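You operate a simulated robot arm through the tools that you are given. There is no shell and no other tool. Be economical: measure what you need, move in short steps, check, and stop when the job is done.

You are at the controls of a simulated robot arm. One attempt, no reset.

JOB
Lock the window, open its vent for air and switch the rail on.
Fine: slide the sash shut, then turn the latch to locked; the heated rail's dial goes on 4.

The check looks at the end state, three seconds after you hand in, the way a careful person would. Anything else that was tipped, shoved, dropped, spilled or broken makes it a failure.

ROBOT AND FRAMES
A 7-joint arm with a two-finger parallel gripper, fixed in place. Base frame: the origin is at the foot of the arm, x ahead of it, y to its left, z up; the work surface is at about z = 80. Units: cm, degrees, N and s.
With the tool pointing down near the work surface it reaches from about 10 to 88 cm from the base axis. Its first joint turns from -115.0 to 115.0 degrees. Payload 3.91 kg.
The TCP is the grasp point between the finger pads, 3 cm short of the fingertips. In the tool frame z runs along the fingers and y along their closing line. The gripper opens to 11 cm. The fingers are 2 cm wide and 1 cm thick; the gripper's body (4.8 by 11.2 cm) begins 5.5 cm behind the TCP.
Orientation is that of the tool frame in the base frame, as a unit quaternion [x, y, z, w]. With the fingers straight down and closing along the base's y, the tool's x points along the base's -x, its y along +y and its z along -z.

CONTROLS
- The arm moves only by the tool send_rows. Its argument "motion" is a list of rows, each a list of 3 entries, a list of its own where there are three numbers: the shift along the tool's x, y, z in cm, then the turn, a rotation vector about the tool's x, y, z in degrees, then the finger opening in cm, from 0 to 11. In form: [[[dx, dy, dz], [ax, ay, az], hand], ...]. A call has 1 to 12 rows; each row shifts and turns the commanded pose from where the row before left it, along the tool's axes as they then stand. Rows are played at 5 a second. More than 5 cm and 8.6 degrees between two rows, or a gripper value outside its range, and nothing of the call is played. A pose out of reach is approached as far as the arm can. The call stops where the force on the tool passes 60 N (or 10 N more than at its start, if that is more) or the arm is blocked; 0.2 s more then pass. Each finger travels about 15.3 cm/s and halts on what it meets, pressing with about 41 N; the grip force reading is that of the motor and also rises with nothing between the fingers. The clock runs only during rows and for 0.2 s after the last one: add rows that do not move to give the fingers time. It gives the time, the measured TCP pose, the force on the tool (base axes), the opening and the grip force at its end, in the units of the frame above (readings bear some noise), with the torque about the TCP (base axes, N m) and any sound that the robot's microphone picked up.
- Cameras (640 x 400 px; columns grow to the right, rows downward): "scene" is fixed at [4.88, -50.07, 176.21]; the picture's right is [0.69, -0.72, 0.00], its down [-0.50, -0.48, -0.72] and it looks along [0.52, 0.50, -0.70] (base axes); focal length 214 px, centre (320, 200). "wrist" rides on the gripper at [7.2, 1.7, -10.3] in the tool frame; the picture's right is [-0.23, 0.97, 0.00], its down [-0.76, -0.18, -0.62] and it looks along [-0.61, -0.14, 0.78] (tool axes); focal length 222 px, centre (320, 200). There is no depth. A picture from a camera that has moved, and an enlarged one, comes with that camera's place and axes in the base frame and with its lens.
- grab_frame(camera): a new picture of that camera. No time passes.
- lift_body(by): slides the trunk up (or, below 0, down) by that many cm; the arm rides with it, the base frame stays. It gives what a move gives, with no picture.
- zoom(camera, box): a new picture of the part [left, top, right, bottom] of that camera's present view, enlarged. No time passes.
- job_done(): hands the job in; it is judged then, once.

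Work in short steps. Places have to be worked out from the pictures, the camera data and where the tool is seen: move nearer, look again, correct. Check each grasp and each placing, and mend what went wrong. You have 120 turns and 76 pictures in all, those below and enlarged ones among them. Open the gripper and draw the arm clear of the work before you hand the job in, unless the task says otherwise; then end with one line.

The tools are called after "Call:" as name(argument=value, ...) on one line, values as JSON. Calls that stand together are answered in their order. send_rows: Moves the arm, as the interface text tells. Its arguments: {"type":"object","properties":{"motion":{"type":"array","items":{"type":"array"}}},"required":["motion"]} The other tools are called the same way: lift_body (by) slides the trunk up or down; grab_frame (camera) takes a picture; zoom (camera, box) takes an enlarged picture of a part of a camera's view; job_done () hands the job in.

At the start:

```text
clock: 0.0
position: [55.54, 3.48, 159.81]
ee_rot: [0.0, 1.0, 0.0, 0.0]
force: [-0.3, -0.3, -0.3]
moment: [-0.01, -0.02, 0.01]
finger_gap: 11.0
gripper_force: 0.1
trunk travel left (down, up): [-90.0, 9.0]
```

scene: 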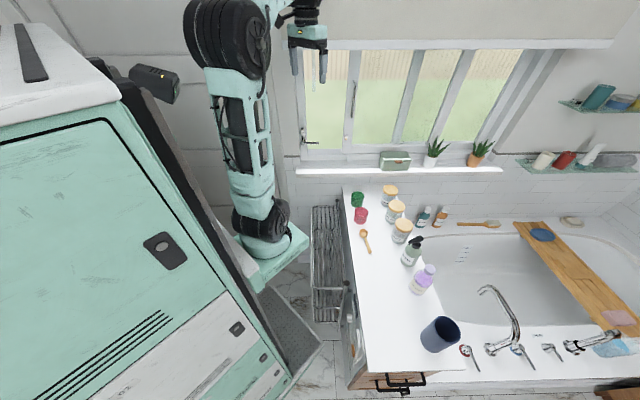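
wrist: 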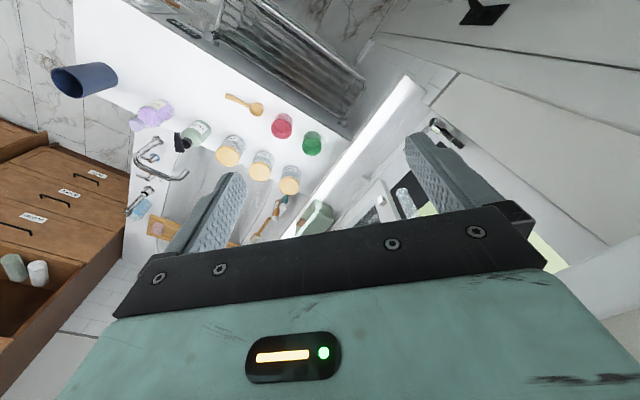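

I start by looking closely at the window, the vent, and the heated rail.

Call:
zoom(camera="scene", box=[280, 20, 440, 180])

Call:
zoom(camera="scene", box=[400, 30, 560, 180])

Call:
zoom(camera="scene", box=[290, 180, 450, 340])

Call:
zoom(camera="wrist", box=[340, 80, 580, 260])

```text
2.50 times, centred on (360, 100) of scene
camera zoom: at [4.88, -50.07, 176.21], right [0.69, -0.72, 0.0], down [-0.5, -0.48, -0.72], along [0.52, 0.5, -0.7], focal length 536 px, centre (220, 450)
```

zoom: 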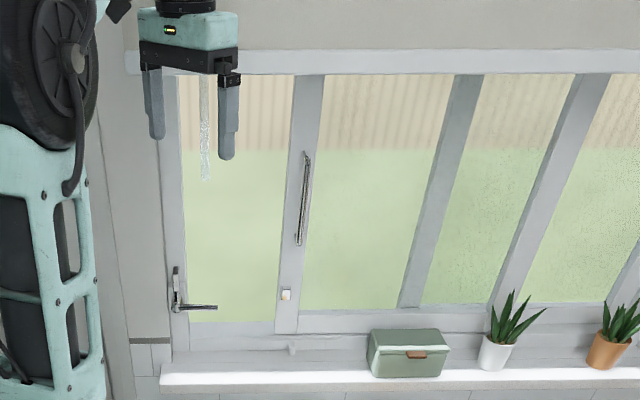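

```text
2.67 times, centred on (480, 105) of scene
camera zoom: at [4.88, -50.07, 176.21], right [0.69, -0.72, 0.0], down [-0.5, -0.48, -0.72], along [0.52, 0.5, -0.7], focal length 572 px, centre (-107, 453)
```

zoom: 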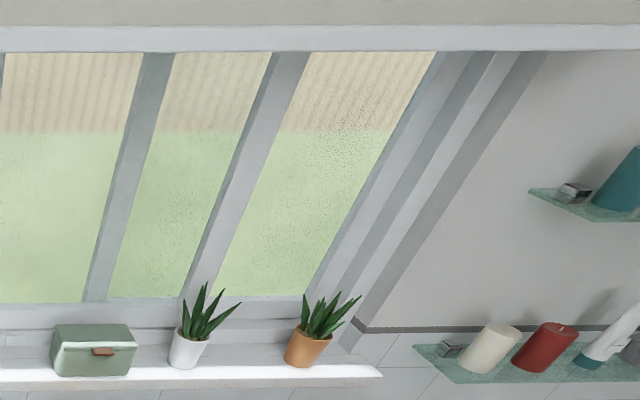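

```text
2.50 times, centred on (370, 260) of scene
camera zoom: at [4.88, -50.07, 176.21], right [0.69, -0.72, 0.0], down [-0.5, -0.48, -0.72], along [0.52, 0.5, -0.7], focal length 536 px, centre (195, 50)
```

zoom: 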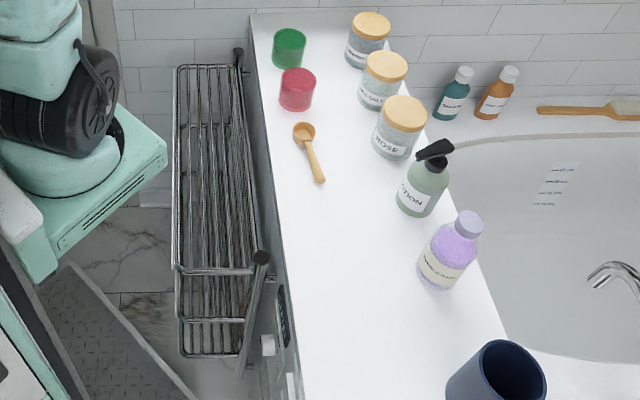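

```text
2.22 times, centred on (460, 170) of wrist
camera zoom: at [48.18, 5.17, 170.09], right [0.23, 0.97, 0.0], down [0.76, -0.18, 0.62], along [0.61, -0.14, -0.78], focal length 494 px, centre (9, 267)
```

zoom: 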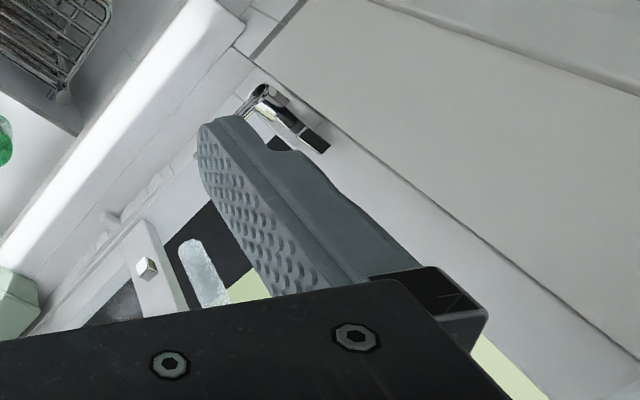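

The window wall runs diagonally, with its normal at about [0.72, 0.69, 0]. I turn the tool to point at it so the wrist camera can inspect it.

Call:
send_rows(motion=[[[0, 0, 0], [0, 0, -7.3], 11], [[0, 0, 0], [0, 0, -7.3], 11], [[0, 0, 0], [0, 0, -7.3], 11], [[0, 0, 0], [0, 0, -7.3], 11], [[0, 0, 0], [0, 0, -7.3], 11], [[0, 0, 0], [0, 0, -7.3], 11], [[0, 0, 0], [0, -8, 0], 11], [[0, 0, 0], [0, -8, 0], 11], [[0, 0, 0], [0, -8, 0], 11], [[0, 0, 0], [0, -8, 0], 11]])

Call:
grab_frame(camera="wrist")

```text
clock: 2.2
position: [55.34, 3.36, 159.96]
ee_rot: [-0.358, 0.891, 0.103, 0.257]
force: [-0.1, -0.6, 0.7]
moment: [0.0, 0.01, 0.01]
finger_gap: 11.02
gripper_force: 0.1
trunk travel left (down, up): [-90.0, 9.0]
```

```text
69 pictures are left
camera wrist: at [45.83, -3.37, 164.68], right [-0.54, 0.84, 0.12], down [0.35, 0.09, 0.93], along [0.77, 0.54, -0.34], focal length 222 px, centre (320, 200)
```

wrist: 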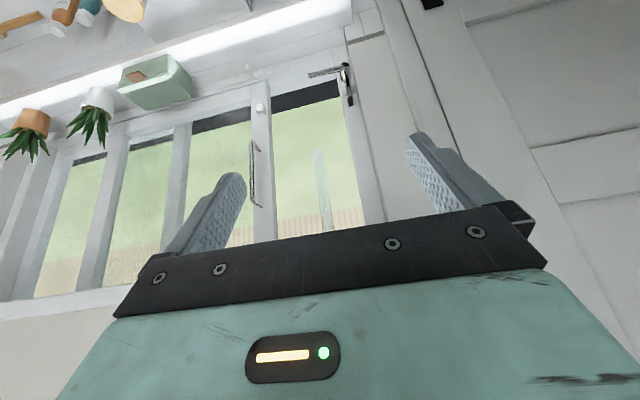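

Call:
zoom(camera="wrist", box=[230, 50, 390, 240])

Call:
zoom(camera="wrist", box=[10, 80, 250, 300])

```text
2.11 times, centred on (310, 145) of wrist
camera zoom: at [45.83, -3.37, 164.68], right [-0.54, 0.84, 0.12], down [0.35, 0.09, 0.93], along [0.77, 0.54, -0.34], focal length 468 px, centre (341, 316)
```

zoom: 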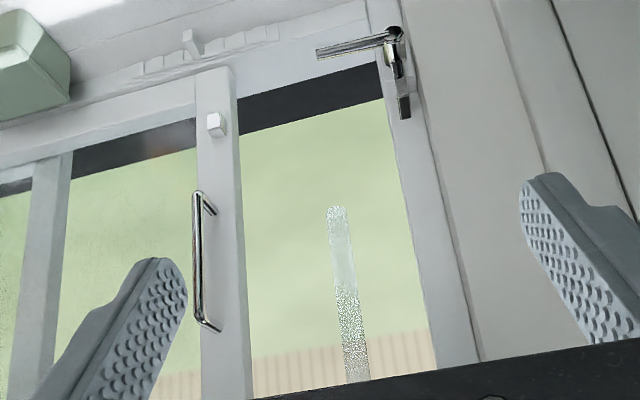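

```text
1.82 times, centred on (130, 190) of wrist
camera zoom: at [45.83, -3.37, 164.68], right [-0.54, 0.84, 0.12], down [0.35, 0.09, 0.93], along [0.77, 0.54, -0.34], focal length 404 px, centre (666, 218)
```

zoom: 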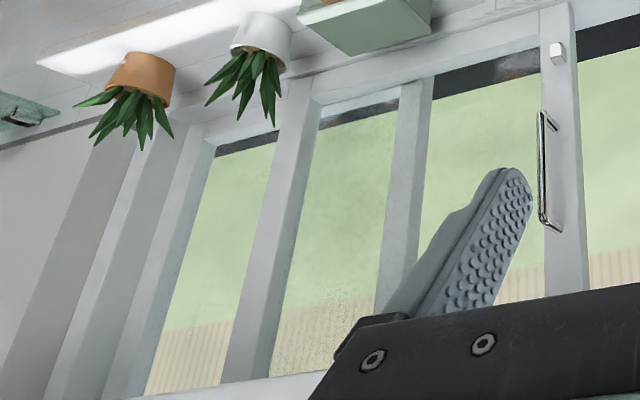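

The vent is a slotted slider with a small tab on the bottom rail, and the latch is on the left jamb. I spin the tool half a turn about its axis so the camera sits above and upright.

Call:
send_rows(motion=[[[0, 0, 0], [0, 0, 8.5], 11], [[0, 0, 0], [0, 0, 8.5], 11], [[0, 0, 0], [0, 0, 8.5], 11], [[0, 0, 0], [0, 0, 8.5], 11], [[0, 0, 0], [0, 0, 8.5], 11], [[0, 0, 0], [0, 0, 8.5], 11], [[0, 0, 0], [0, 0, 8.5], 11], [[0, 0, 0], [0, 0, 8.5], 11], [[0, 0, 0], [0, 0, 8.5], 11], [[0, 0, 0], [0, 0, 8.5], 11], [[0, 0, 0], [0, 0, 8.5], 11], [[0, 0, 0], [0, 0, 8.5], 11]])

Call:
send_rows(motion=[[[0, 0, 0], [0, 0, 8.5], 11], [[0, 0, 0], [0, 0, 8.5], 11], [[0, 0, 0], [0, 0, 8.5], 11], [[0, 0, 0], [0, 0, 8.5], 11], [[0, 0, 0], [0, 0, 8.5], 11], [[0, 0, 0], [0, 0, 8.5], 11], [[0, 0, 0], [0, 0, 8.5], 11], [[0, 0, 0], [0, 0, 8.5], 11], [[0, 0, 0], [0, 0, 8.5], 11], [[0, 0, 0], [0, 0, 1.5], 11]])

```text
clock: 4.8
position: [55.49, 3.46, 159.84]
ee_rot: [0.469, 0.839, 0.264, 0.08]
force: [-0.3, 0.2, 0.5]
moment: [0.0, 0.0, 0.01]
finger_gap: 10.99
gripper_force: 0.0
trunk travel left (down, up): [-90.0, 9.0]
```

```text
clock: 7.0
position: [55.54, 2.34, 159.82]
ee_rot: [0.892, 0.357, 0.256, -0.106]
force: [-0.4, 1.1, 0.8]
moment: [0.03, -0.01, 0.01]
finger_gap: 11.01
gripper_force: 0.0
trunk travel left (down, up): [-90.0, 9.0]
```

The half turn worked. Now I pitch up to horizontal and lower the trunk to the height of the latch and handle.

Call:
send_rows(motion=[[[0, 0, 0], [0, 8.3, 0], 11], [[0, 0, 0], [0, 8.3, 0], 11], [[0, 0, 0], [0, 8.3, 0], 11], [[0, 0, 0], [0, 8.3, 0], 11], [[0, 0, 0], [0, 8.3, 0], 11], [[0, 0, 0], [0, 8.3, 0], 11], [[0, 0, 0], [0, 8.3, 0], 11]])

Call:
lift_body(by=-15)

Call:
grab_frame(camera="wrist")

```text
clock: 8.6
position: [61.52, 4.34, 155.62]
ee_rot: [0.656, 0.263, 0.657, -0.263]
force: [-0.4, 0.3, 0.2]
moment: [0.01, 0.02, 0.0]
finger_gap: 10.99
gripper_force: 0.0
out of reach, approached as far as the arm can: row 1, 2, 3
trunk travel left (down, up): [-90.0, 9.0]
```

```text
clock: 10.3
position: [61.44, 4.41, 140.61]
ee_rot: [0.655, 0.265, 0.657, -0.265]
force: [-0.3, -0.6, 0.5]
moment: [0.01, -0.03, -0.01]
finger_gap: 10.98
gripper_force: 0.0
trunk travel left (down, up): [-75.0, 24.0]
```

```text
66 pictures are left
camera wrist: at [55.13, -3.87, 147.82], right [0.67, -0.7, -0.23], down [-0.57, -0.3, -0.76], along [0.47, 0.64, -0.61], focal length 222 px, centre (320, 200)
```

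wrist: 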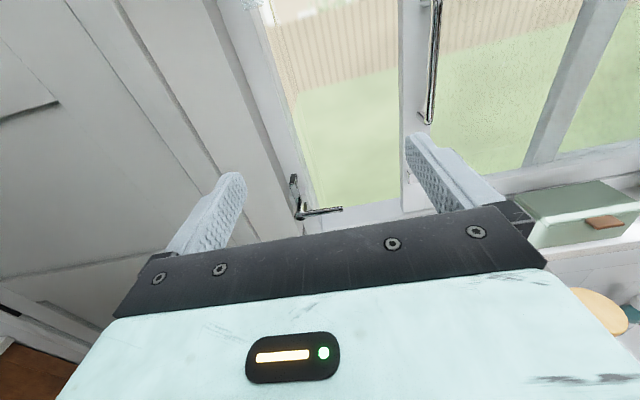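

Triangulating in wall axes (u right, n inward): latch pivot at u≈30, n≈72.5, z≈118, and handle at u≈54, n≈69.6, z 133–149. I zoom on the latch for markings.

Call:
zoom(camera="wrist", box=[270, 160, 360, 225])

Call:
zoom(camera="scene", box=[290, 115, 370, 175])

```text
6.15 times, centred on (315, 192) of wrist
camera zoom: at [55.13, -3.87, 147.82], right [0.67, -0.7, -0.23], down [-0.57, -0.3, -0.76], along [0.47, 0.64, -0.61], focal length 1367 px, centre (351, 246)
```

zoom: 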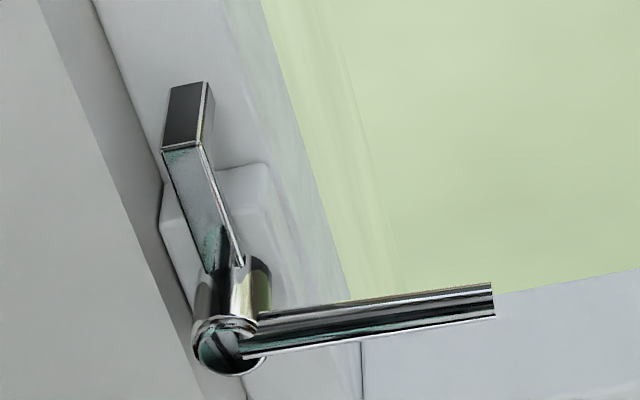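

```text
6.67 times, centred on (330, 145) of scene
camera zoom: at [4.88, -50.07, 176.21], right [0.69, -0.72, 0.0], down [-0.5, -0.48, -0.72], along [0.52, 0.5, -0.7], focal length 1430 px, centre (253, 567)
```

zoom: 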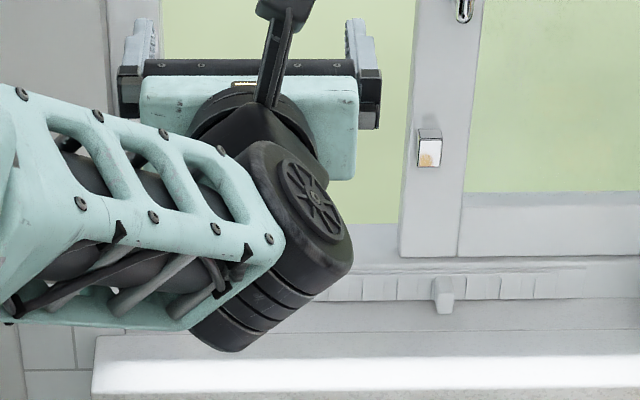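

The tongue points up (unlocked) and the bar points right, so locking should be a clockwise quarter turn once the sash is shut. Now I move in front of the sash handle.

Call:
send_rows(motion=[[[0, 3.7, 2], [0, 0, 0], 6], [[0, 3.7, 2], [0, 0, 0], 6], [[0, 3.7, 2], [0, 0, 0], 6], [[0, 3.6, 2], [0, 0, 0], 6], [[0, 0, 0], [0, 0, 0], 6]])

Call:
grab_frame(camera="wrist")

Call:
grab_frame(camera="scene")

```text
clock: 11.6
position: [77.13, -0.46, 140.44]
ee_rot: [0.655, 0.264, 0.657, -0.264]
force: [0.1, -0.9, 0.1]
moment: [-0.02, -0.04, -0.01]
finger_gap: 6.01
gripper_force: 0.1
trunk travel left (down, up): [-75.0, 24.0]
```

```text
63 pictures are left
camera wrist: at [70.81, -8.81, 147.63], right [0.67, -0.7, -0.23], down [-0.57, -0.3, -0.76], along [0.47, 0.64, -0.61], focal length 222 px, centre (320, 200)
```

wrist: 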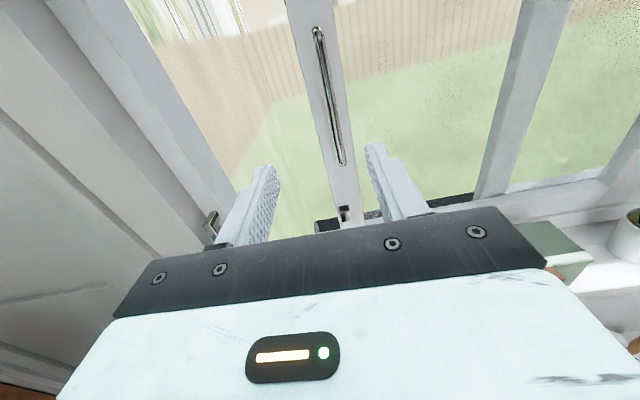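

```text
62 pictures are left
```

scene: 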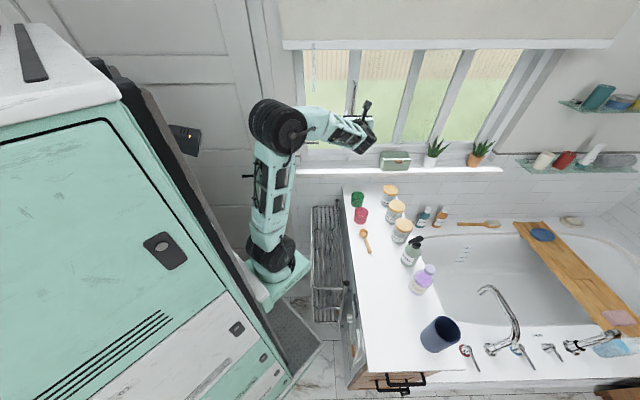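

Two wrist views agree: bar at u≈54.8, n≈72, z 132–148. I advance with the fingers straddling it.

Call:
send_rows(motion=[[[0, 1.1, 4], [0, 0, 0], 5], [[0, 0, 4], [0, 0, 0], 5], [[0, 0, 3], [0, 0, 0], 5], [[0, 0, 1.5], [0, 0, 0], 5], [[0, 0, 0], [0, 0, 0], 5]])

Call:
grab_frame(camera="wrist")

```text
clock: 12.8
position: [87.3, 7.34, 140.53]
ee_rot: [0.656, 0.264, 0.656, -0.264]
force: [-0.1, 0.0, 0.7]
moment: [0.02, -0.02, 0.03]
finger_gap: 5.01
gripper_force: 0.2
trunk travel left (down, up): [-75.0, 24.0]
```

```text
61 pictures are left
camera wrist: at [80.88, -1.03, 147.79], right [0.67, -0.7, -0.23], down [-0.57, -0.3, -0.76], along [0.47, 0.64, -0.61], focal length 222 px, centre (320, 200)
```

wrist: 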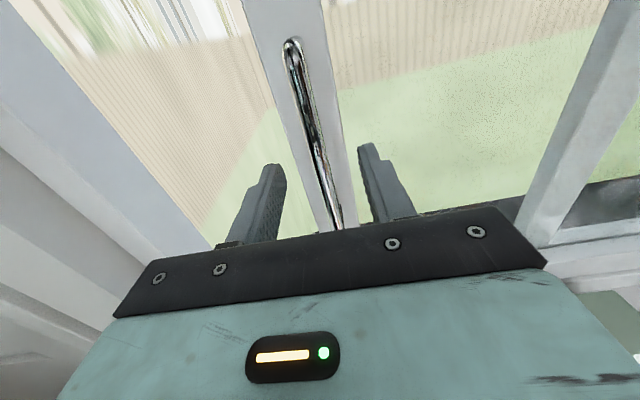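

Call:
send_rows(motion=[[[0, 0, 1], [0, 0, 0], 5], [[0, 0, 1], [0, 0, 0], 5], [[0, 0, 0], [0, 0, 0], 2.2], [[0, 0, 0], [0, 0, 0], 2.2]])

Call:
zoom(camera="wrist", box=[220, 20, 420, 240])

```text
clock: 13.8
position: [88.62, 8.49, 140.55]
ee_rot: [0.655, 0.265, 0.656, -0.265]
force: [-0.2, 0.0, -0.1]
moment: [-0.01, -0.03, -0.01]
finger_gap: 2.19
gripper_force: 0.0
trunk travel left (down, up): [-75.0, 24.0]
```

```text
1.82 times, centred on (320, 130) of wrist
camera zoom: at [82.25, 0.31, 147.78], right [0.67, -0.7, -0.23], down [-0.57, -0.3, -0.76], along [0.47, 0.64, -0.61], focal length 404 px, centre (320, 327)
```

zoom: 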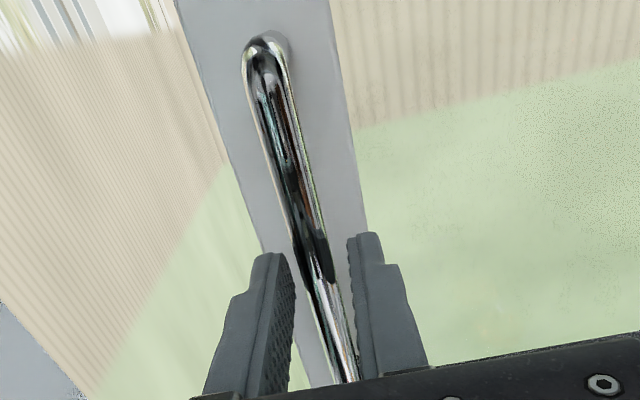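

The bar is straddled. I slide the sash left in steps.

Call:
send_rows(motion=[[[0, -1, 0], [0, 0, 0], 2.2], [[0, -1.2, 0], [0, 0, 0], 2.2], [[0, -1.2, 0], [0, 0, 0], 2.2], [[0, -1.2, 0], [0, 0, 0], 2.2], [[0, -1.2, 0], [0, 0, 0], 2.2], [[0, -1.2, 0], [0, 0, 0], 2.2], [[0, -1.2, 0], [0, 0, 0], 2.2], [[0, -1.2, 0], [0, 0, 0], 2.2]])

Call:
grab_frame(camera="wrist")

Call:
grab_frame(camera="scene")

```text
clock: 15.6
position: [82.19, 15.52, 140.62]
ee_rot: [0.655, 0.265, 0.656, -0.265]
force: [-0.6, -2.9, 0.3]
moment: [-0.01, 0.01, -0.1]
finger_gap: 2.32
gripper_force: 0.7
trunk travel left (down, up): [-75.0, 24.0]
```

```text
59 pictures are left
camera wrist: at [75.86, 7.19, 147.79], right [0.68, -0.7, -0.23], down [-0.57, -0.3, -0.76], along [0.47, 0.65, -0.61], focal length 222 px, centre (320, 200)
```

wrist: 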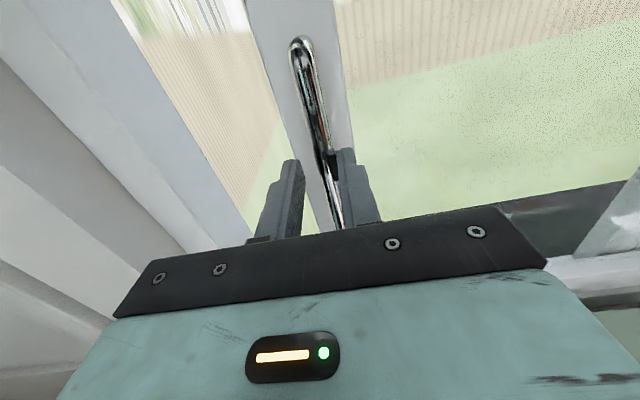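

```text
58 pictures are left
```

scene: 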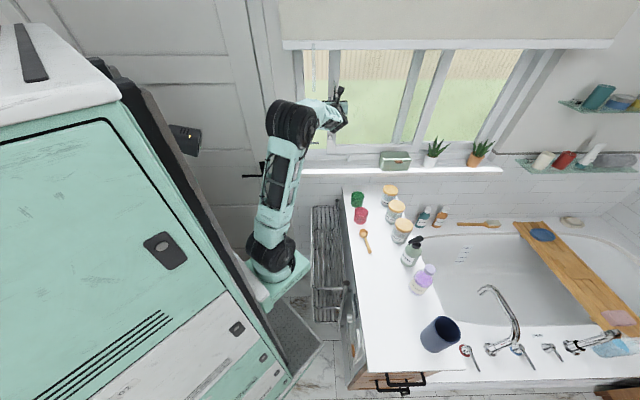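

The sash follows with little force. I continue until it stops.

Call:
send_rows(motion=[[[0, -1.2, 0], [0, 0, 0], 2.2], [[0, -1.2, 0], [0, 0, 0], 2.2], [[0, -1.2, 0], [0, 0, 0], 2.2], [[0, -1.2, 0], [0, 0, 0], 2.2], [[0, -1, 0], [0, 0, 0], 2.2], [[0, -0.8, 0], [0, 0, 0], 2.2]])

Call:
grab_frame(camera="wrist")

```text
clock: 16.9
position: [77.55, 20.19, 140.76]
ee_rot: [0.655, 0.264, 0.656, -0.264]
force: [2.0, -3.6, 0.3]
moment: [-0.03, -0.06, -0.11]
finger_gap: 2.41
gripper_force: 2.2
trunk travel left (down, up): [-75.0, 24.0]
```

```text
57 pictures are left
camera wrist: at [71.18, 11.9, 147.91], right [0.68, -0.7, -0.23], down [-0.57, -0.3, -0.76], along [0.47, 0.65, -0.6], focal length 222 px, centre (320, 200)
```

wrist: 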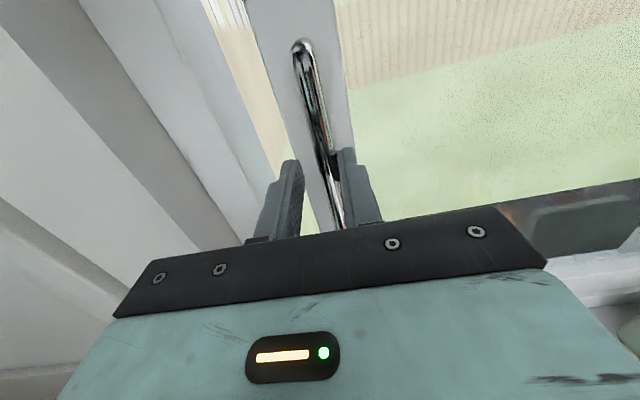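

Call:
send_rows(motion=[[[0, -0.8, 0], [0, 0, 0], 2.2], [[0, -0.8, 0], [0, 0, 0], 2.2], [[0, -0.8, 0], [0, 0, 0], 2.2], [[0, -0.7, 0], [0, 0, 0], 2.2], [[0, -0.6, 0], [0, 0, 0], 2.2], [[0, -0.6, 0], [0, 0, 0], 2.2], [[0, -0.6, 0], [0, 0, 0], 2.2]])

Call:
grab_frame(camera="wrist")

```text
clock: 18.6
position: [74.35, 23.28, 140.71]
ee_rot: [0.657, 0.263, 0.656, -0.262]
force: [16.9, -9.0, 1.8]
moment: [-0.01, -0.09, -0.31]
finger_gap: 3.11
gripper_force: 9.5
trunk travel left (down, up): [-75.0, 24.0]
```

```text
56 pictures are left
camera wrist: at [67.97, 15.07, 147.86], right [0.67, -0.71, -0.23], down [-0.57, -0.3, -0.76], along [0.47, 0.64, -0.61], focal length 222 px, centre (320, 200)
```

wrist: 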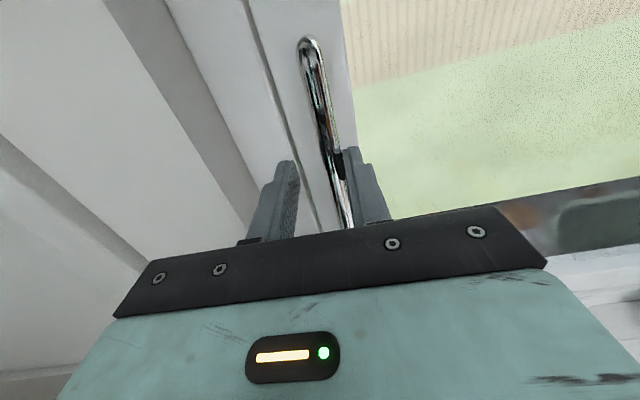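

The stile has met the jamb, with the force rising to about 19 N. I push a bit more to confirm and check the seam.

Call:
send_rows(motion=[[[0, -0.5, 0], [0, 0, 0], 2.2], [[0, -0.5, 0], [0, 0, 0], 2.2]])

Call:
zoom(camera="wrist", box=[200, 0, 360, 230])

```text
clock: 19.1
position: [74.04, 23.71, 140.67]
ee_rot: [0.658, 0.259, 0.658, -0.26]
force: [27.4, -22.4, 5.3]
moment: [-0.3, 0.17, -0.6]
finger_gap: 3.97
gripper_force: 17.7
trunk travel left (down, up): [-75.0, 24.0]
```

```text
1.74 times, centred on (280, 115) of wrist
camera zoom: at [67.62, 15.44, 147.85], right [0.67, -0.71, -0.23], down [-0.58, -0.29, -0.76], along [0.47, 0.64, -0.61], focal length 386 px, centre (390, 348)
```

zoom: 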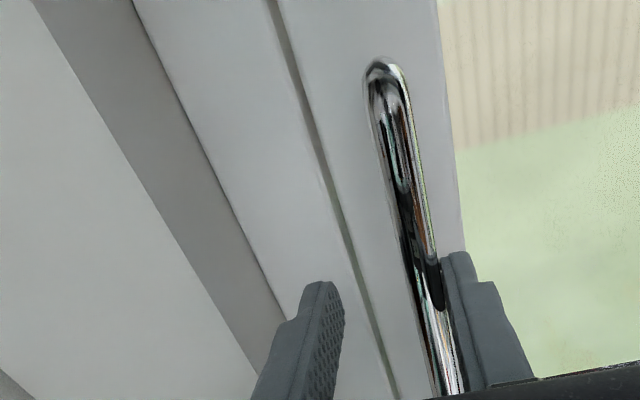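

It is shut: blocked at about 35 N with the stile against the jamb. I release and back off.

Call:
send_rows(motion=[[[0, 1, 0], [0, 0, 0], 3.5], [[0, 1.2, 0], [0, 0, 0], 3.5], [[0, 0.3, -3], [0, 0, 0], 3.5], [[0, 0, -4], [0, 0, 0], 3.5], [[0, 0, -4], [0, 0, 0], 3.5], [[0, 0, -4], [0, 0, 0], 0], [[-3, 0, -3], [0, 0, 0], 0], [[0, 0, 0], [0, 0, 0], 0]])

Call:
grab_frame(camera="wrist")

```text
clock: 20.9
position: [62.17, 10.28, 137.74]
ee_rot: [0.655, 0.262, 0.658, -0.263]
force: [0.0, 0.5, -0.7]
moment: [0.01, 0.01, 0.03]
finger_gap: 0.0
gripper_force: 37.7
trunk travel left (down, up): [-75.0, 24.0]
```

```text
54 pictures are left
camera wrist: at [55.83, 1.91, 144.75], right [0.67, -0.7, -0.23], down [-0.57, -0.3, -0.76], along [0.47, 0.64, -0.61], focal length 222 px, centre (320, 200)
```

wrist: 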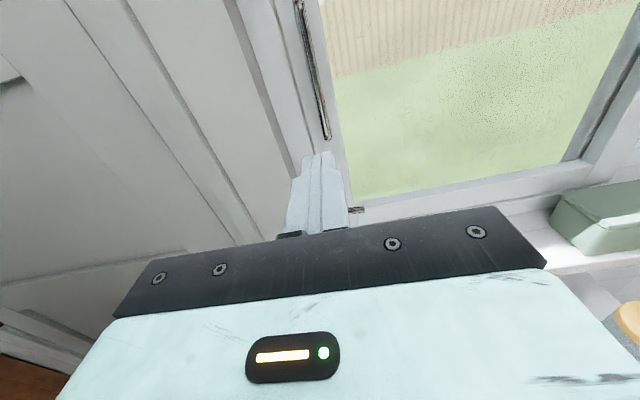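

Call:
send_rows(motion=[[[-3, 3, 0], [0, 0, 0], 0], [[-3, 3, 0], [0, 0, 0], 0], [[-2, 2, 0], [0, 0, 0], 0], [[0, 0, 0], [0, 0, 0], 0]])

Call:
grab_frame(camera="wrist")

Call:
grab_frame(camera="scene")

```text
clock: 21.9
position: [67.5, 4.3, 129.8]
ee_rot: [0.656, 0.264, 0.656, -0.264]
force: [0.1, 0.6, -0.2]
moment: [0.01, 0.03, 0.02]
finger_gap: 0.0
gripper_force: 37.8
trunk travel left (down, up): [-75.0, 24.0]
```

```text
53 pictures are left
camera wrist: at [61.32, -3.93, 136.9], right [0.67, -0.7, -0.23], down [-0.57, -0.3, -0.76], along [0.47, 0.64, -0.61], focal length 222 px, centre (320, 200)
```

wrist: 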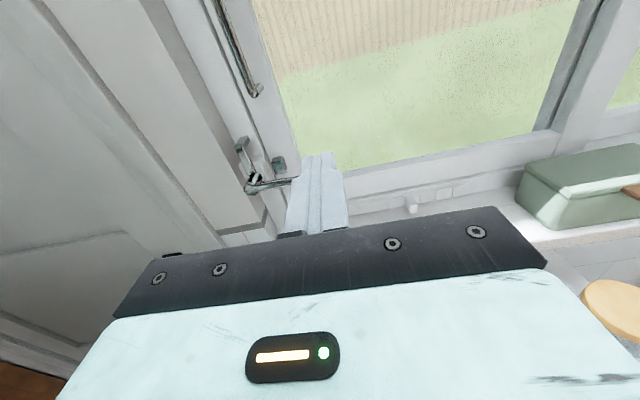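

```text
52 pictures are left
```

scene: 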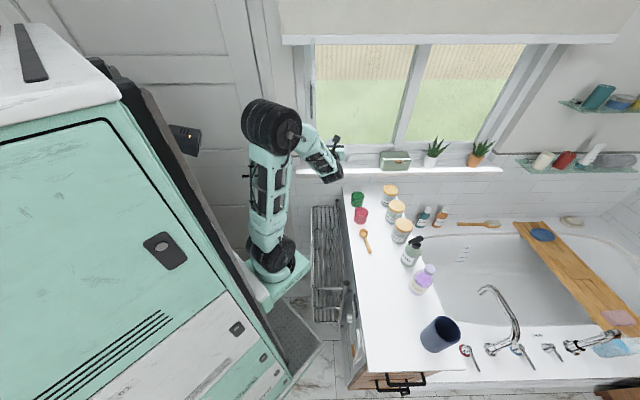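

Call:
zoom(camera="wrist", box=[220, 120, 320, 210])

Call:
zoom(camera="wrist", box=[330, 160, 490, 235])

Call:
zoom(camera="scene", box=[285, 80, 365, 180])

```text
4.44 times, centred on (270, 165) of wrist
camera zoom: at [61.32, -3.93, 136.9], right [0.67, -0.7, -0.23], down [-0.57, -0.3, -0.76], along [0.47, 0.64, -0.61], focal length 987 px, centre (542, 356)
```

zoom: 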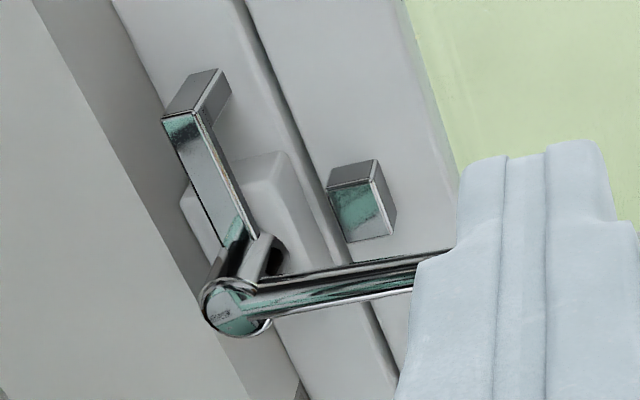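

```text
4.00 times, centred on (410, 198) of wrist
camera zoom: at [61.32, -3.93, 136.9], right [0.67, -0.7, -0.23], down [-0.57, -0.3, -0.76], along [0.47, 0.64, -0.61], focal length 888 px, centre (-40, 210)
```

zoom: 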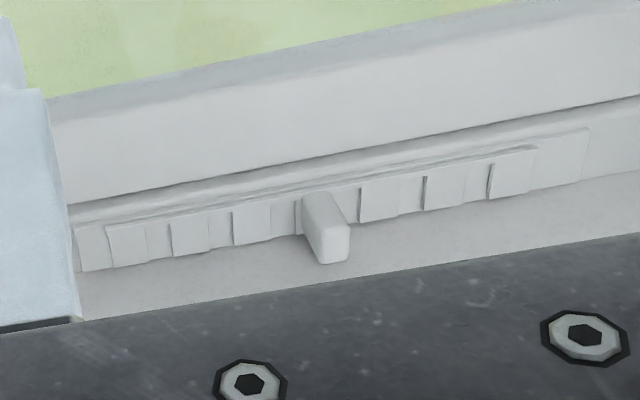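

```text
4.00 times, centred on (325, 130) of scene
camera zoom: at [4.88, -50.07, 176.21], right [0.69, -0.72, 0.0], down [-0.5, -0.48, -0.72], along [0.52, 0.5, -0.7], focal length 858 px, centre (300, 480)
```

zoom: 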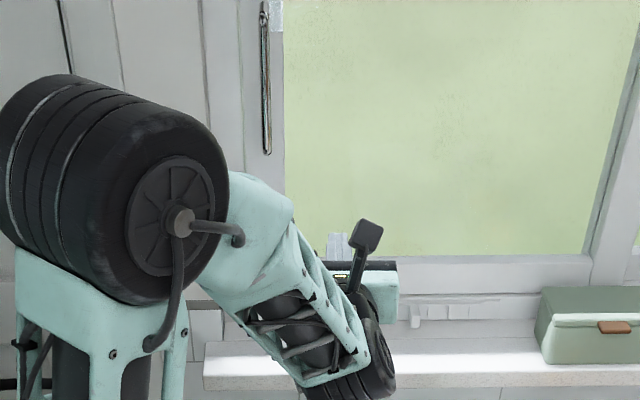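

Geometry: latch pivot end at (u 30.5, n 69.1, z 119.9), bar tip at u≈39 on the same height. The hooked tongue should swing right over the keeper, so I bring closed fingers in above the bar.

Call:
send_rows(motion=[[[-2, -2.1, 3], [0, 0, 0], 0], [[-2, -2.1, 3], [0, 0, 0], 0], [[-1.8, -2.1, 2], [0, 0, 0], 0], [[0, 0, 3], [0, 0, 0], 0], [[0, 0, 3], [0, 0, 0], 0], [[0, 0, 2.3], [0, 0, 0], 0], [[0, 0, 0], [0, 0, 0], 0]])

Call:
grab_frame(camera="wrist")

```text
clock: 23.6
position: [75.3, 20.42, 124.08]
ee_rot: [0.655, 0.264, 0.657, -0.264]
force: [0.2, -0.4, -0.4]
moment: [-0.02, 0.0, 0.01]
finger_gap: 0.0
gripper_force: 38.2
trunk travel left (down, up): [-75.0, 24.0]
```

```text
48 pictures are left
camera wrist: at [69.01, 12.09, 131.18], right [0.67, -0.7, -0.23], down [-0.57, -0.3, -0.76], along [0.47, 0.64, -0.61], focal length 222 px, centre (320, 200)
```

wrist: 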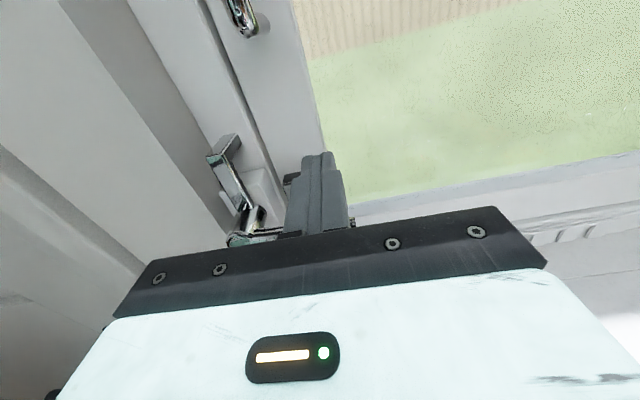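

Call:
send_rows(motion=[[[-1.3, 0.3, 0], [0, 0, 0], 0], [[-1.2, 0.2, 0], [0, 0, 0], 0], [[-1.2, 0, 0], [0, 0, 0], 0], [[-1.2, 0, 0], [0, 0, 0], 0], [[-1.2, -0.3, 0], [0, 0, 0], 0], [[-1.2, -0.4, 0], [0, 0, 0], 0], [[-1.1, -0.7, 0], [0, 0, 0], 0], [[-1.0, -0.7, 0], [0, 0, 0], 0]])

Call:
grab_frame(camera="wrist")

```text
clock: 25.4
position: [73.92, 21.5, 114.45]
ee_rot: [0.656, 0.264, 0.656, -0.264]
force: [0.1, -0.1, -0.2]
moment: [0.01, -0.01, 0.0]
finger_gap: 0.0
gripper_force: 37.3
trunk travel left (down, up): [-75.0, 24.0]
```

```text
47 pictures are left
camera wrist: at [67.71, 13.1, 121.63], right [0.67, -0.7, -0.23], down [-0.57, -0.3, -0.76], along [0.47, 0.64, -0.61], focal length 222 px, centre (320, 200)
```

wrist: 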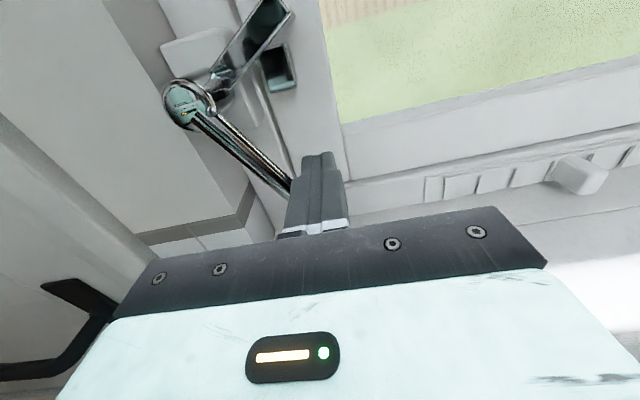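

The latch is turning about as planned, now near 45°. I continue the arc down and left.

Call:
send_rows(motion=[[[-0.8, -1.0, 0], [0, 0, 0], 0], [[-0.4, -1.0, 0], [0, 0, 0], 0], [[-0.2, -1.0, 0], [0, 0, 0], 0], [[0, -0.8, 0], [0, 0, 0], 0]])

Call:
grab_frame(camera="wrist")

```text
clock: 26.4
position: [72.77, 22.78, 113.33]
ee_rot: [0.655, 0.264, 0.657, -0.265]
force: [0.4, -0.5, 0.7]
moment: [0.01, 0.03, -0.01]
finger_gap: 0.0
gripper_force: 37.9
out of reach, approached as far as the arm can: row 3, 4
trunk travel left (down, up): [-75.0, 24.0]
```

```text
46 pictures are left
camera wrist: at [66.44, 14.49, 120.47], right [0.67, -0.7, -0.23], down [-0.57, -0.3, -0.76], along [0.47, 0.64, -0.61], focal length 222 px, centre (320, 200)
```

wrist: 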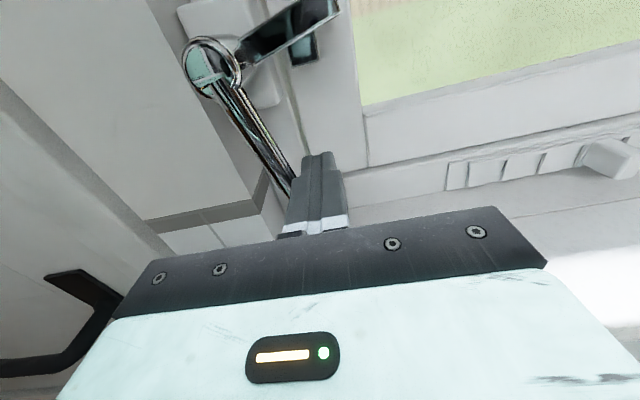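

The arm hit a joint limit, probably wrist roll from the half turn. Since closed fingers don't care about roll, I unwind the roll a little while pushing left.

Call:
send_rows(motion=[[[0, 0, 0], [0, 0, -6], 0], [[0, 0, 0], [0, 0, -6], 0], [[0, 0, 0], [0, 0, -6], 0], [[0.3, -0.8, 0], [0, 0, 0], 0], [[0.3, -0.8, 0], [0, 0, 0], 0]])

Call:
grab_frame(camera="wrist")

```text
clock: 27.6
position: [72.76, 22.78, 113.29]
ee_rot: [0.606, 0.363, 0.69, -0.158]
force: [-0.4, -0.3, -0.6]
moment: [0.0, 0.0, 0.04]
finger_gap: 0.02
gripper_force: 37.6
out of reach, approached as far as the arm can: row 4, 5
trunk travel left (down, up): [-75.0, 24.0]
```

```text
45 pictures are left
camera wrist: at [64.8, 16.15, 120.63], right [0.69, -0.72, 0.09], down [-0.4, -0.48, -0.78], along [0.6, 0.5, -0.62], focal length 222 px, centre (320, 200)
```

wrist: 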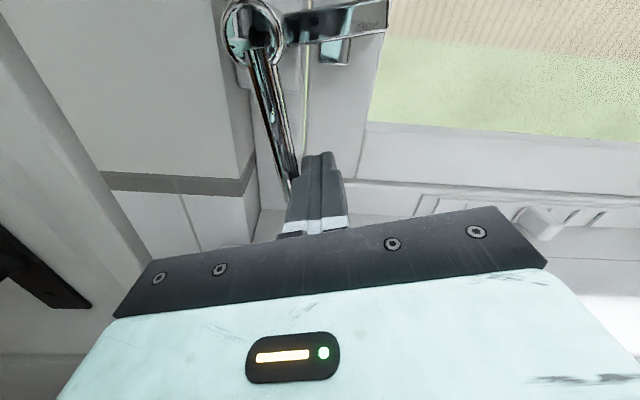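

Roll isn't the limit; the arm seems folded too much for this height. I back off, raise the arm, and drop the trunk so the forearm is more level.

Call:
send_rows(motion=[[[-0.3, 0.8, 0], [0, 0, 0], 0], [[-0.3, 0.8, 0], [0, 0, 0], 0], [[0, 0.5, -3], [0, 0, 6], 0], [[0, 0, -4], [0, 0, 6], 0], [[0, 0, -4], [0, 0, 6], 0], [[0, 0, -3], [0, 0, 0], 0], [[4, 0, 0], [0, 0, 0], 0], [[4, 0, 0], [0, 0, 0], 0], [[4, 0, 0], [0, 0, 0], 0], [[4, 0, 0], [0, 0, 0], 0], [[4, 0, 0], [0, 0, 0], 0], [[0, 0, 0], [0, 0, 0], 0]])

Call:
lift_body(by=-20)

Call:
grab_frame(camera="scene")

Call:
grab_frame(camera="wrist")

```text
clock: 30.1
position: [64.09, 11.54, 133.48]
ee_rot: [0.655, 0.263, 0.657, -0.264]
force: [-0.7, 1.5, 0.3]
moment: [0.02, 0.01, -0.01]
finger_gap: 0.04
gripper_force: 37.5
trunk travel left (down, up): [-75.0, 24.0]
```

```text
clock: 32.3
position: [64.14, 11.47, 113.42]
ee_rot: [0.656, 0.264, 0.656, -0.264]
force: [0.4, -0.6, -0.1]
moment: [-0.05, -0.02, -0.02]
finger_gap: 0.03
gripper_force: 38.4
trunk travel left (down, up): [-55.0, 44.0]
```

```text
44 pictures are left
```

scene: 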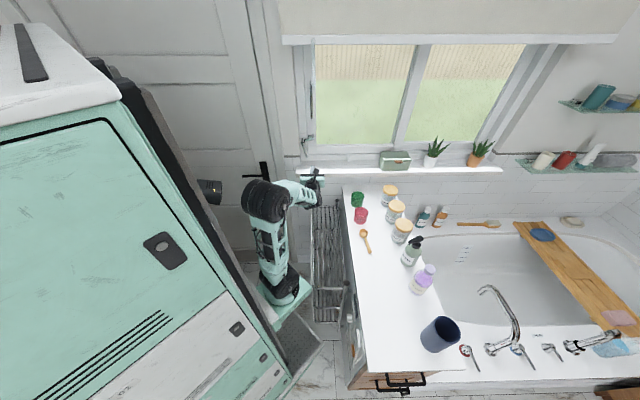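

```text
43 pictures are left
camera wrist: at [57.83, 3.25, 120.57], right [0.67, -0.7, -0.23], down [-0.57, -0.3, -0.76], along [0.47, 0.64, -0.61], focal length 222 px, centre (320, 200)
```

wrist: 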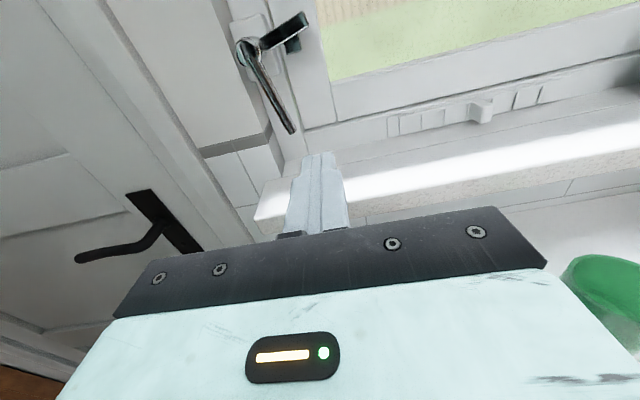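

The trunk is lower with the same TCP height, and the latch stayed at about 65°. I re-enter right of the bar and push left.

Call:
send_rows(motion=[[[0, 0.4, 4], [0, 0, 0], 0], [[0, 0, 4], [0, 0, 0], 0], [[0, 0, 4], [0, 0, 0], 0], [[0, 0, 2.2], [0, 0, 0], 0], [[0, -1, 0], [0, 0, 0], 0], [[-0.2, -1, 0], [0, 0, 0], 0], [[-0.2, -1, 0], [0, 0, 0], 0], [[0, -0.8, 0], [0, 0, 0], 0], [[0, 0, 0], [0, 0, 0], 0]])

Call:
grab_frame(camera="wrist")

```text
clock: 34.3
position: [71.97, 24.03, 113.02]
ee_rot: [0.655, 0.264, 0.657, -0.264]
force: [0.2, 0.3, -0.9]
moment: [0.01, -0.03, 0.03]
finger_gap: 0.02
gripper_force: 37.6
trunk travel left (down, up): [-55.0, 44.0]
```

```text
42 pictures are left
camera wrist: at [65.66, 15.54, 120.22], right [0.67, -0.7, -0.23], down [-0.57, -0.3, -0.76], along [0.47, 0.64, -0.61], focal length 222 px, centre (320, 200)
```

wrist: 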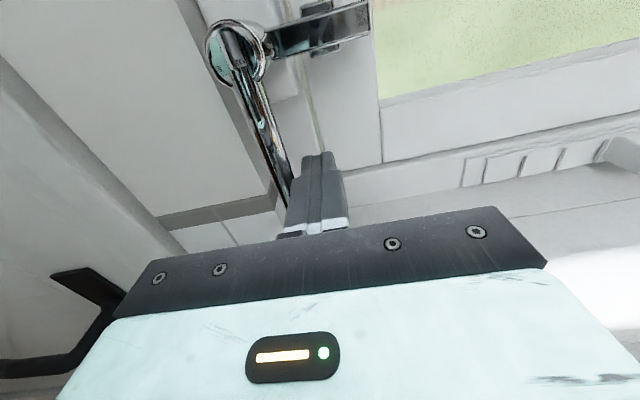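

That works. I keep pushing left until it stops.

Call:
send_rows(motion=[[[0, -0.5, 0], [0, 0, 0], 0], [[0.1, -0.5, 0], [0, 0, 0], 0], [[0.1, -0.5, 0], [0, 0, 0], 0], [[0.1, -0.5, 0], [0, 0, 0], 0], [[0.1, -0.5, 0], [0, 0, 0], 0]])

Call:
grab_frame(camera="wrist")

```text
clock: 35.6
position: [71.51, 24.15, 113.05]
ee_rot: [0.663, 0.252, 0.658, -0.253]
force: [10.8, -18.5, -0.8]
moment: [-0.01, 0.01, -0.11]
finger_gap: 0.0
gripper_force: 37.7
trunk travel left (down, up): [-55.0, 44.0]
stopped in row 5: the force on the tool passed its limit at 63 N (the readings are from after the stop); the commanded pose is now the measured one
```

```text
41 pictures are left
camera wrist: at [64.93, 16.06, 120.39], right [0.65, -0.73, -0.23], down [-0.59, -0.28, -0.76], along [0.48, 0.63, -0.61], focal length 222 px, centre (320, 200)
```

wrist: 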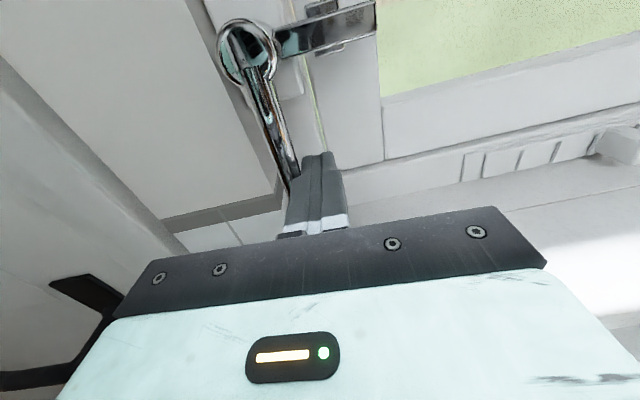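

It hit its end stop with the bar pointing straight down. I back off, straighten the yaw and check.

Call:
send_rows(motion=[[[0, 1, 0], [1.9, 0, 0], 0], [[0, 1, -2], [0, 0, 0], 0], [[0, 0, -4], [0, 0, 0], 0], [[0, 2, -4], [0, 0, 0], 0], [[0, 3, -4], [0, 0, 0], 0], [[0, 3, 0], [0, 0, 0], 0], [[0, 0, 0], [0, 0, 0], 0]])

Call:
grab_frame(camera="wrist")

```text
clock: 37.2
position: [67.96, 7.52, 112.96]
ee_rot: [0.657, 0.265, 0.653, -0.265]
force: [0.3, 0.0, 0.3]
moment: [-0.01, 0.01, 0.0]
finger_gap: 0.0
gripper_force: 38.0
trunk travel left (down, up): [-55.0, 44.0]
```

```text
40 pictures are left
camera wrist: at [61.74, -0.85, 120.17], right [0.68, -0.7, -0.23], down [-0.58, -0.31, -0.76], along [0.46, 0.65, -0.61], focal length 222 px, centre (320, 200)
```

wrist: 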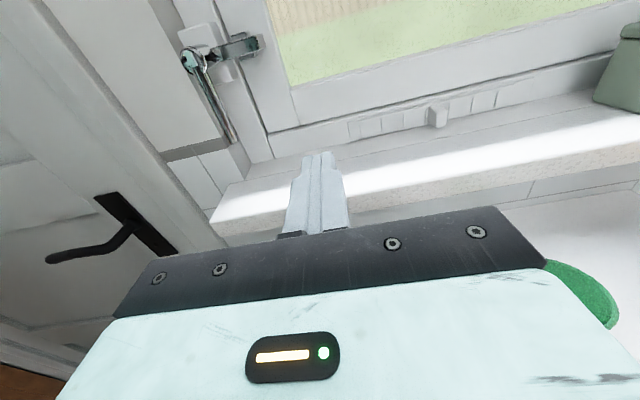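

Call:
zoom(camera="wrist", box=[150, 10, 290, 150])

Call:
zoom(camera="wrist", box=[340, 70, 540, 150])

```text
2.86 times, centred on (220, 80) of wrist
camera zoom: at [61.74, -0.85, 120.17], right [0.68, -0.7, -0.23], down [-0.58, -0.31, -0.76], along [0.46, 0.65, -0.61], focal length 635 px, centre (606, 543)
```

zoom: 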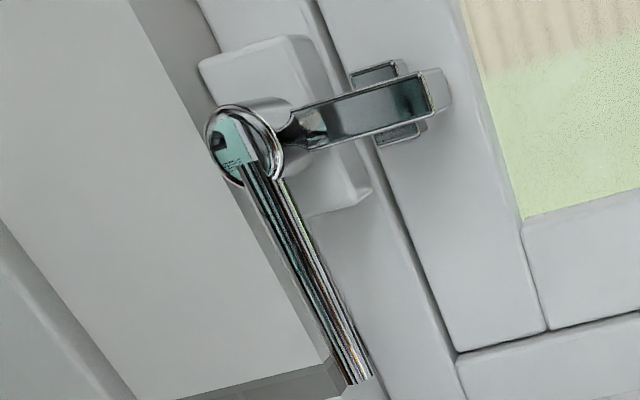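

```text
3.20 times, centred on (440, 110) of wrist
camera zoom: at [61.74, -0.85, 120.17], right [0.68, -0.7, -0.23], down [-0.58, -0.31, -0.76], along [0.46, 0.65, -0.61], focal length 711 px, centre (-64, 488)
```

zoom: 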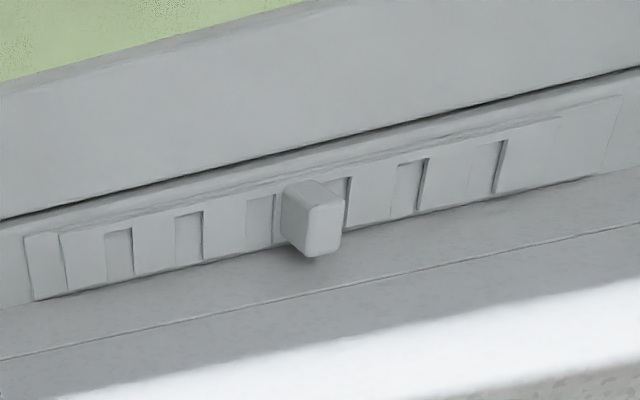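

The latch is locked with its hook over the keeper. The vent tab triangulates to (u 55.5, n 71.7, z 107.7); I move near it, pitch down 20°, open the fingers slightly and look for the slot pattern.

Call:
send_rows(motion=[[[0.5, 3.5, 0.5], [0, 0, 0], 4.5], [[0.5, 3.5, 0.5], [0, 0, 0], 4.5], [[0, 3.5, 0.5], [0, 0, 0], 4.5], [[0, 3.5, 0.5], [0, 0, 0], 4.5], [[0, 0, 0], [0, -7, 0], 4.5], [[0, 0, 0], [0, -7, 0], 4.5], [[0, 0, 0], [0, -6, 0], 4.5], [[0, 0, 0], [0, 0, 0], 4.5]])

Call:
grab_frame(camera="wrist")

Call:
zoom(camera="scene", box=[300, 130, 400, 200])

```text
clock: 39.0
position: [79.18, -1.09, 114.2]
ee_rot: [0.761, 0.307, 0.529, -0.215]
force: [0.1, 0.0, -0.1]
moment: [0.02, -0.01, -0.04]
finger_gap: 4.51
gripper_force: 0.1
trunk travel left (down, up): [-55.0, 44.0]
```

```text
37 pictures are left
camera wrist: at [75.27, -7.24, 124.5], right [0.62, -0.75, -0.22], down [-0.73, -0.46, -0.5], along [0.27, 0.47, -0.84], focal length 222 px, centre (320, 200)
```

wrist: 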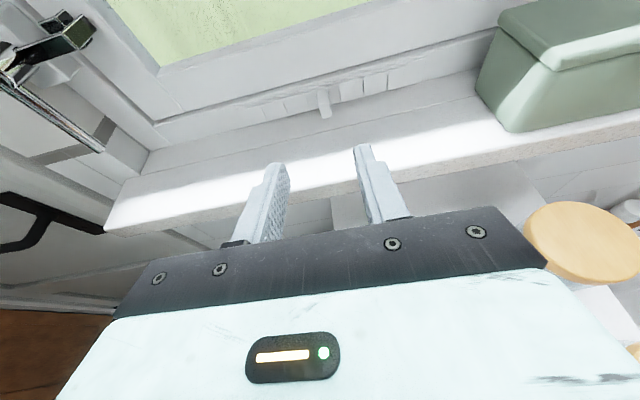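

```text
5.71 times, centred on (350, 165) of scene
camera zoom: at [4.88, -50.07, 176.21], right [0.69, -0.72, 0.0], down [-0.5, -0.48, -0.72], along [0.52, 0.5, -0.7], focal length 1226 px, centre (149, 400)
```

zoom: 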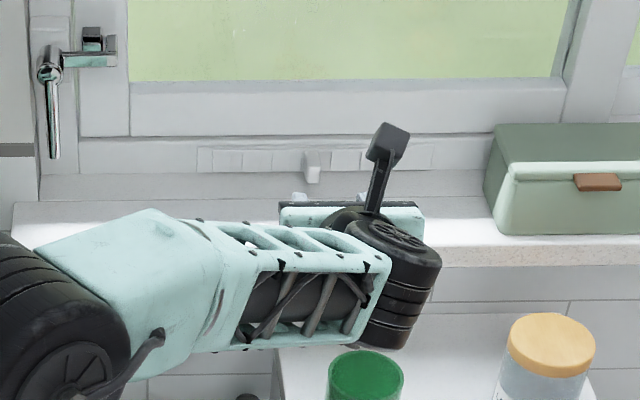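

Call:
zoom(camera="wrist", box=[250, 60, 450, 130])

```text
3.20 times, centred on (350, 95) of wrist
camera zoom: at [75.27, -7.24, 124.5], right [0.62, -0.75, -0.22], down [-0.73, -0.46, -0.5], along [0.27, 0.47, -0.84], focal length 711 px, centre (224, 536)
```

zoom: 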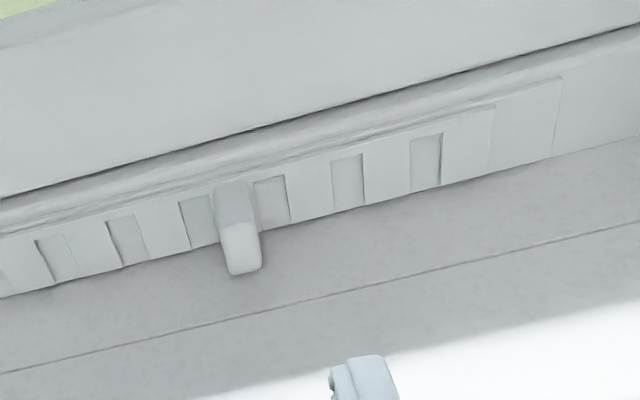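

The slider plate has room on both sides of its tab. I straddle the tab with the fingers and will try one direction, watching the slots.

Call:
send_rows(motion=[[[0, 0, 4], [0, 0, 0], 4.5], [[0, 0, 4], [0, 0, 0], 4.5], [[0, 0, 3.3], [0, 0, 0], 4.5], [[-0.2, 0, 1.5], [0, 0, 0], 4.5], [[0, 0, 1.5], [0, 0, 0], 4.5], [[0, 0, 0], [0, 0, 0], 4.5]])

Call:
grab_frame(camera="wrist")

```text
clock: 40.4
position: [88.75, 8.29, 109.07]
ee_rot: [0.761, 0.307, 0.53, -0.215]
force: [0.4, -0.3, 0.2]
moment: [-0.01, 0.02, 0.0]
finger_gap: 4.49
gripper_force: 0.0
trunk travel left (down, up): [-55.0, 44.0]
```

```text
34 pictures are left
camera wrist: at [84.79, 2.06, 119.37], right [0.62, -0.75, -0.22], down [-0.73, -0.46, -0.5], along [0.27, 0.47, -0.84], focal length 222 px, centre (320, 200)
```

wrist: 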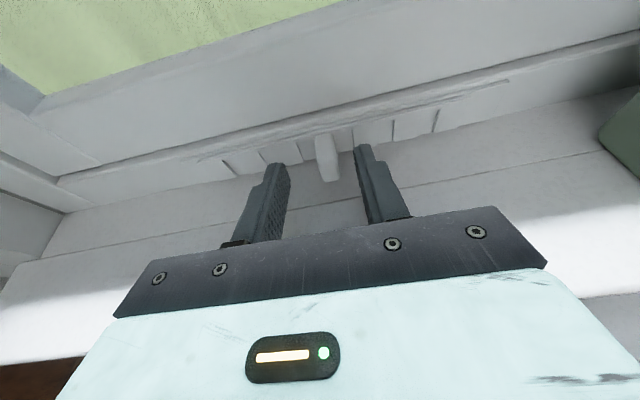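

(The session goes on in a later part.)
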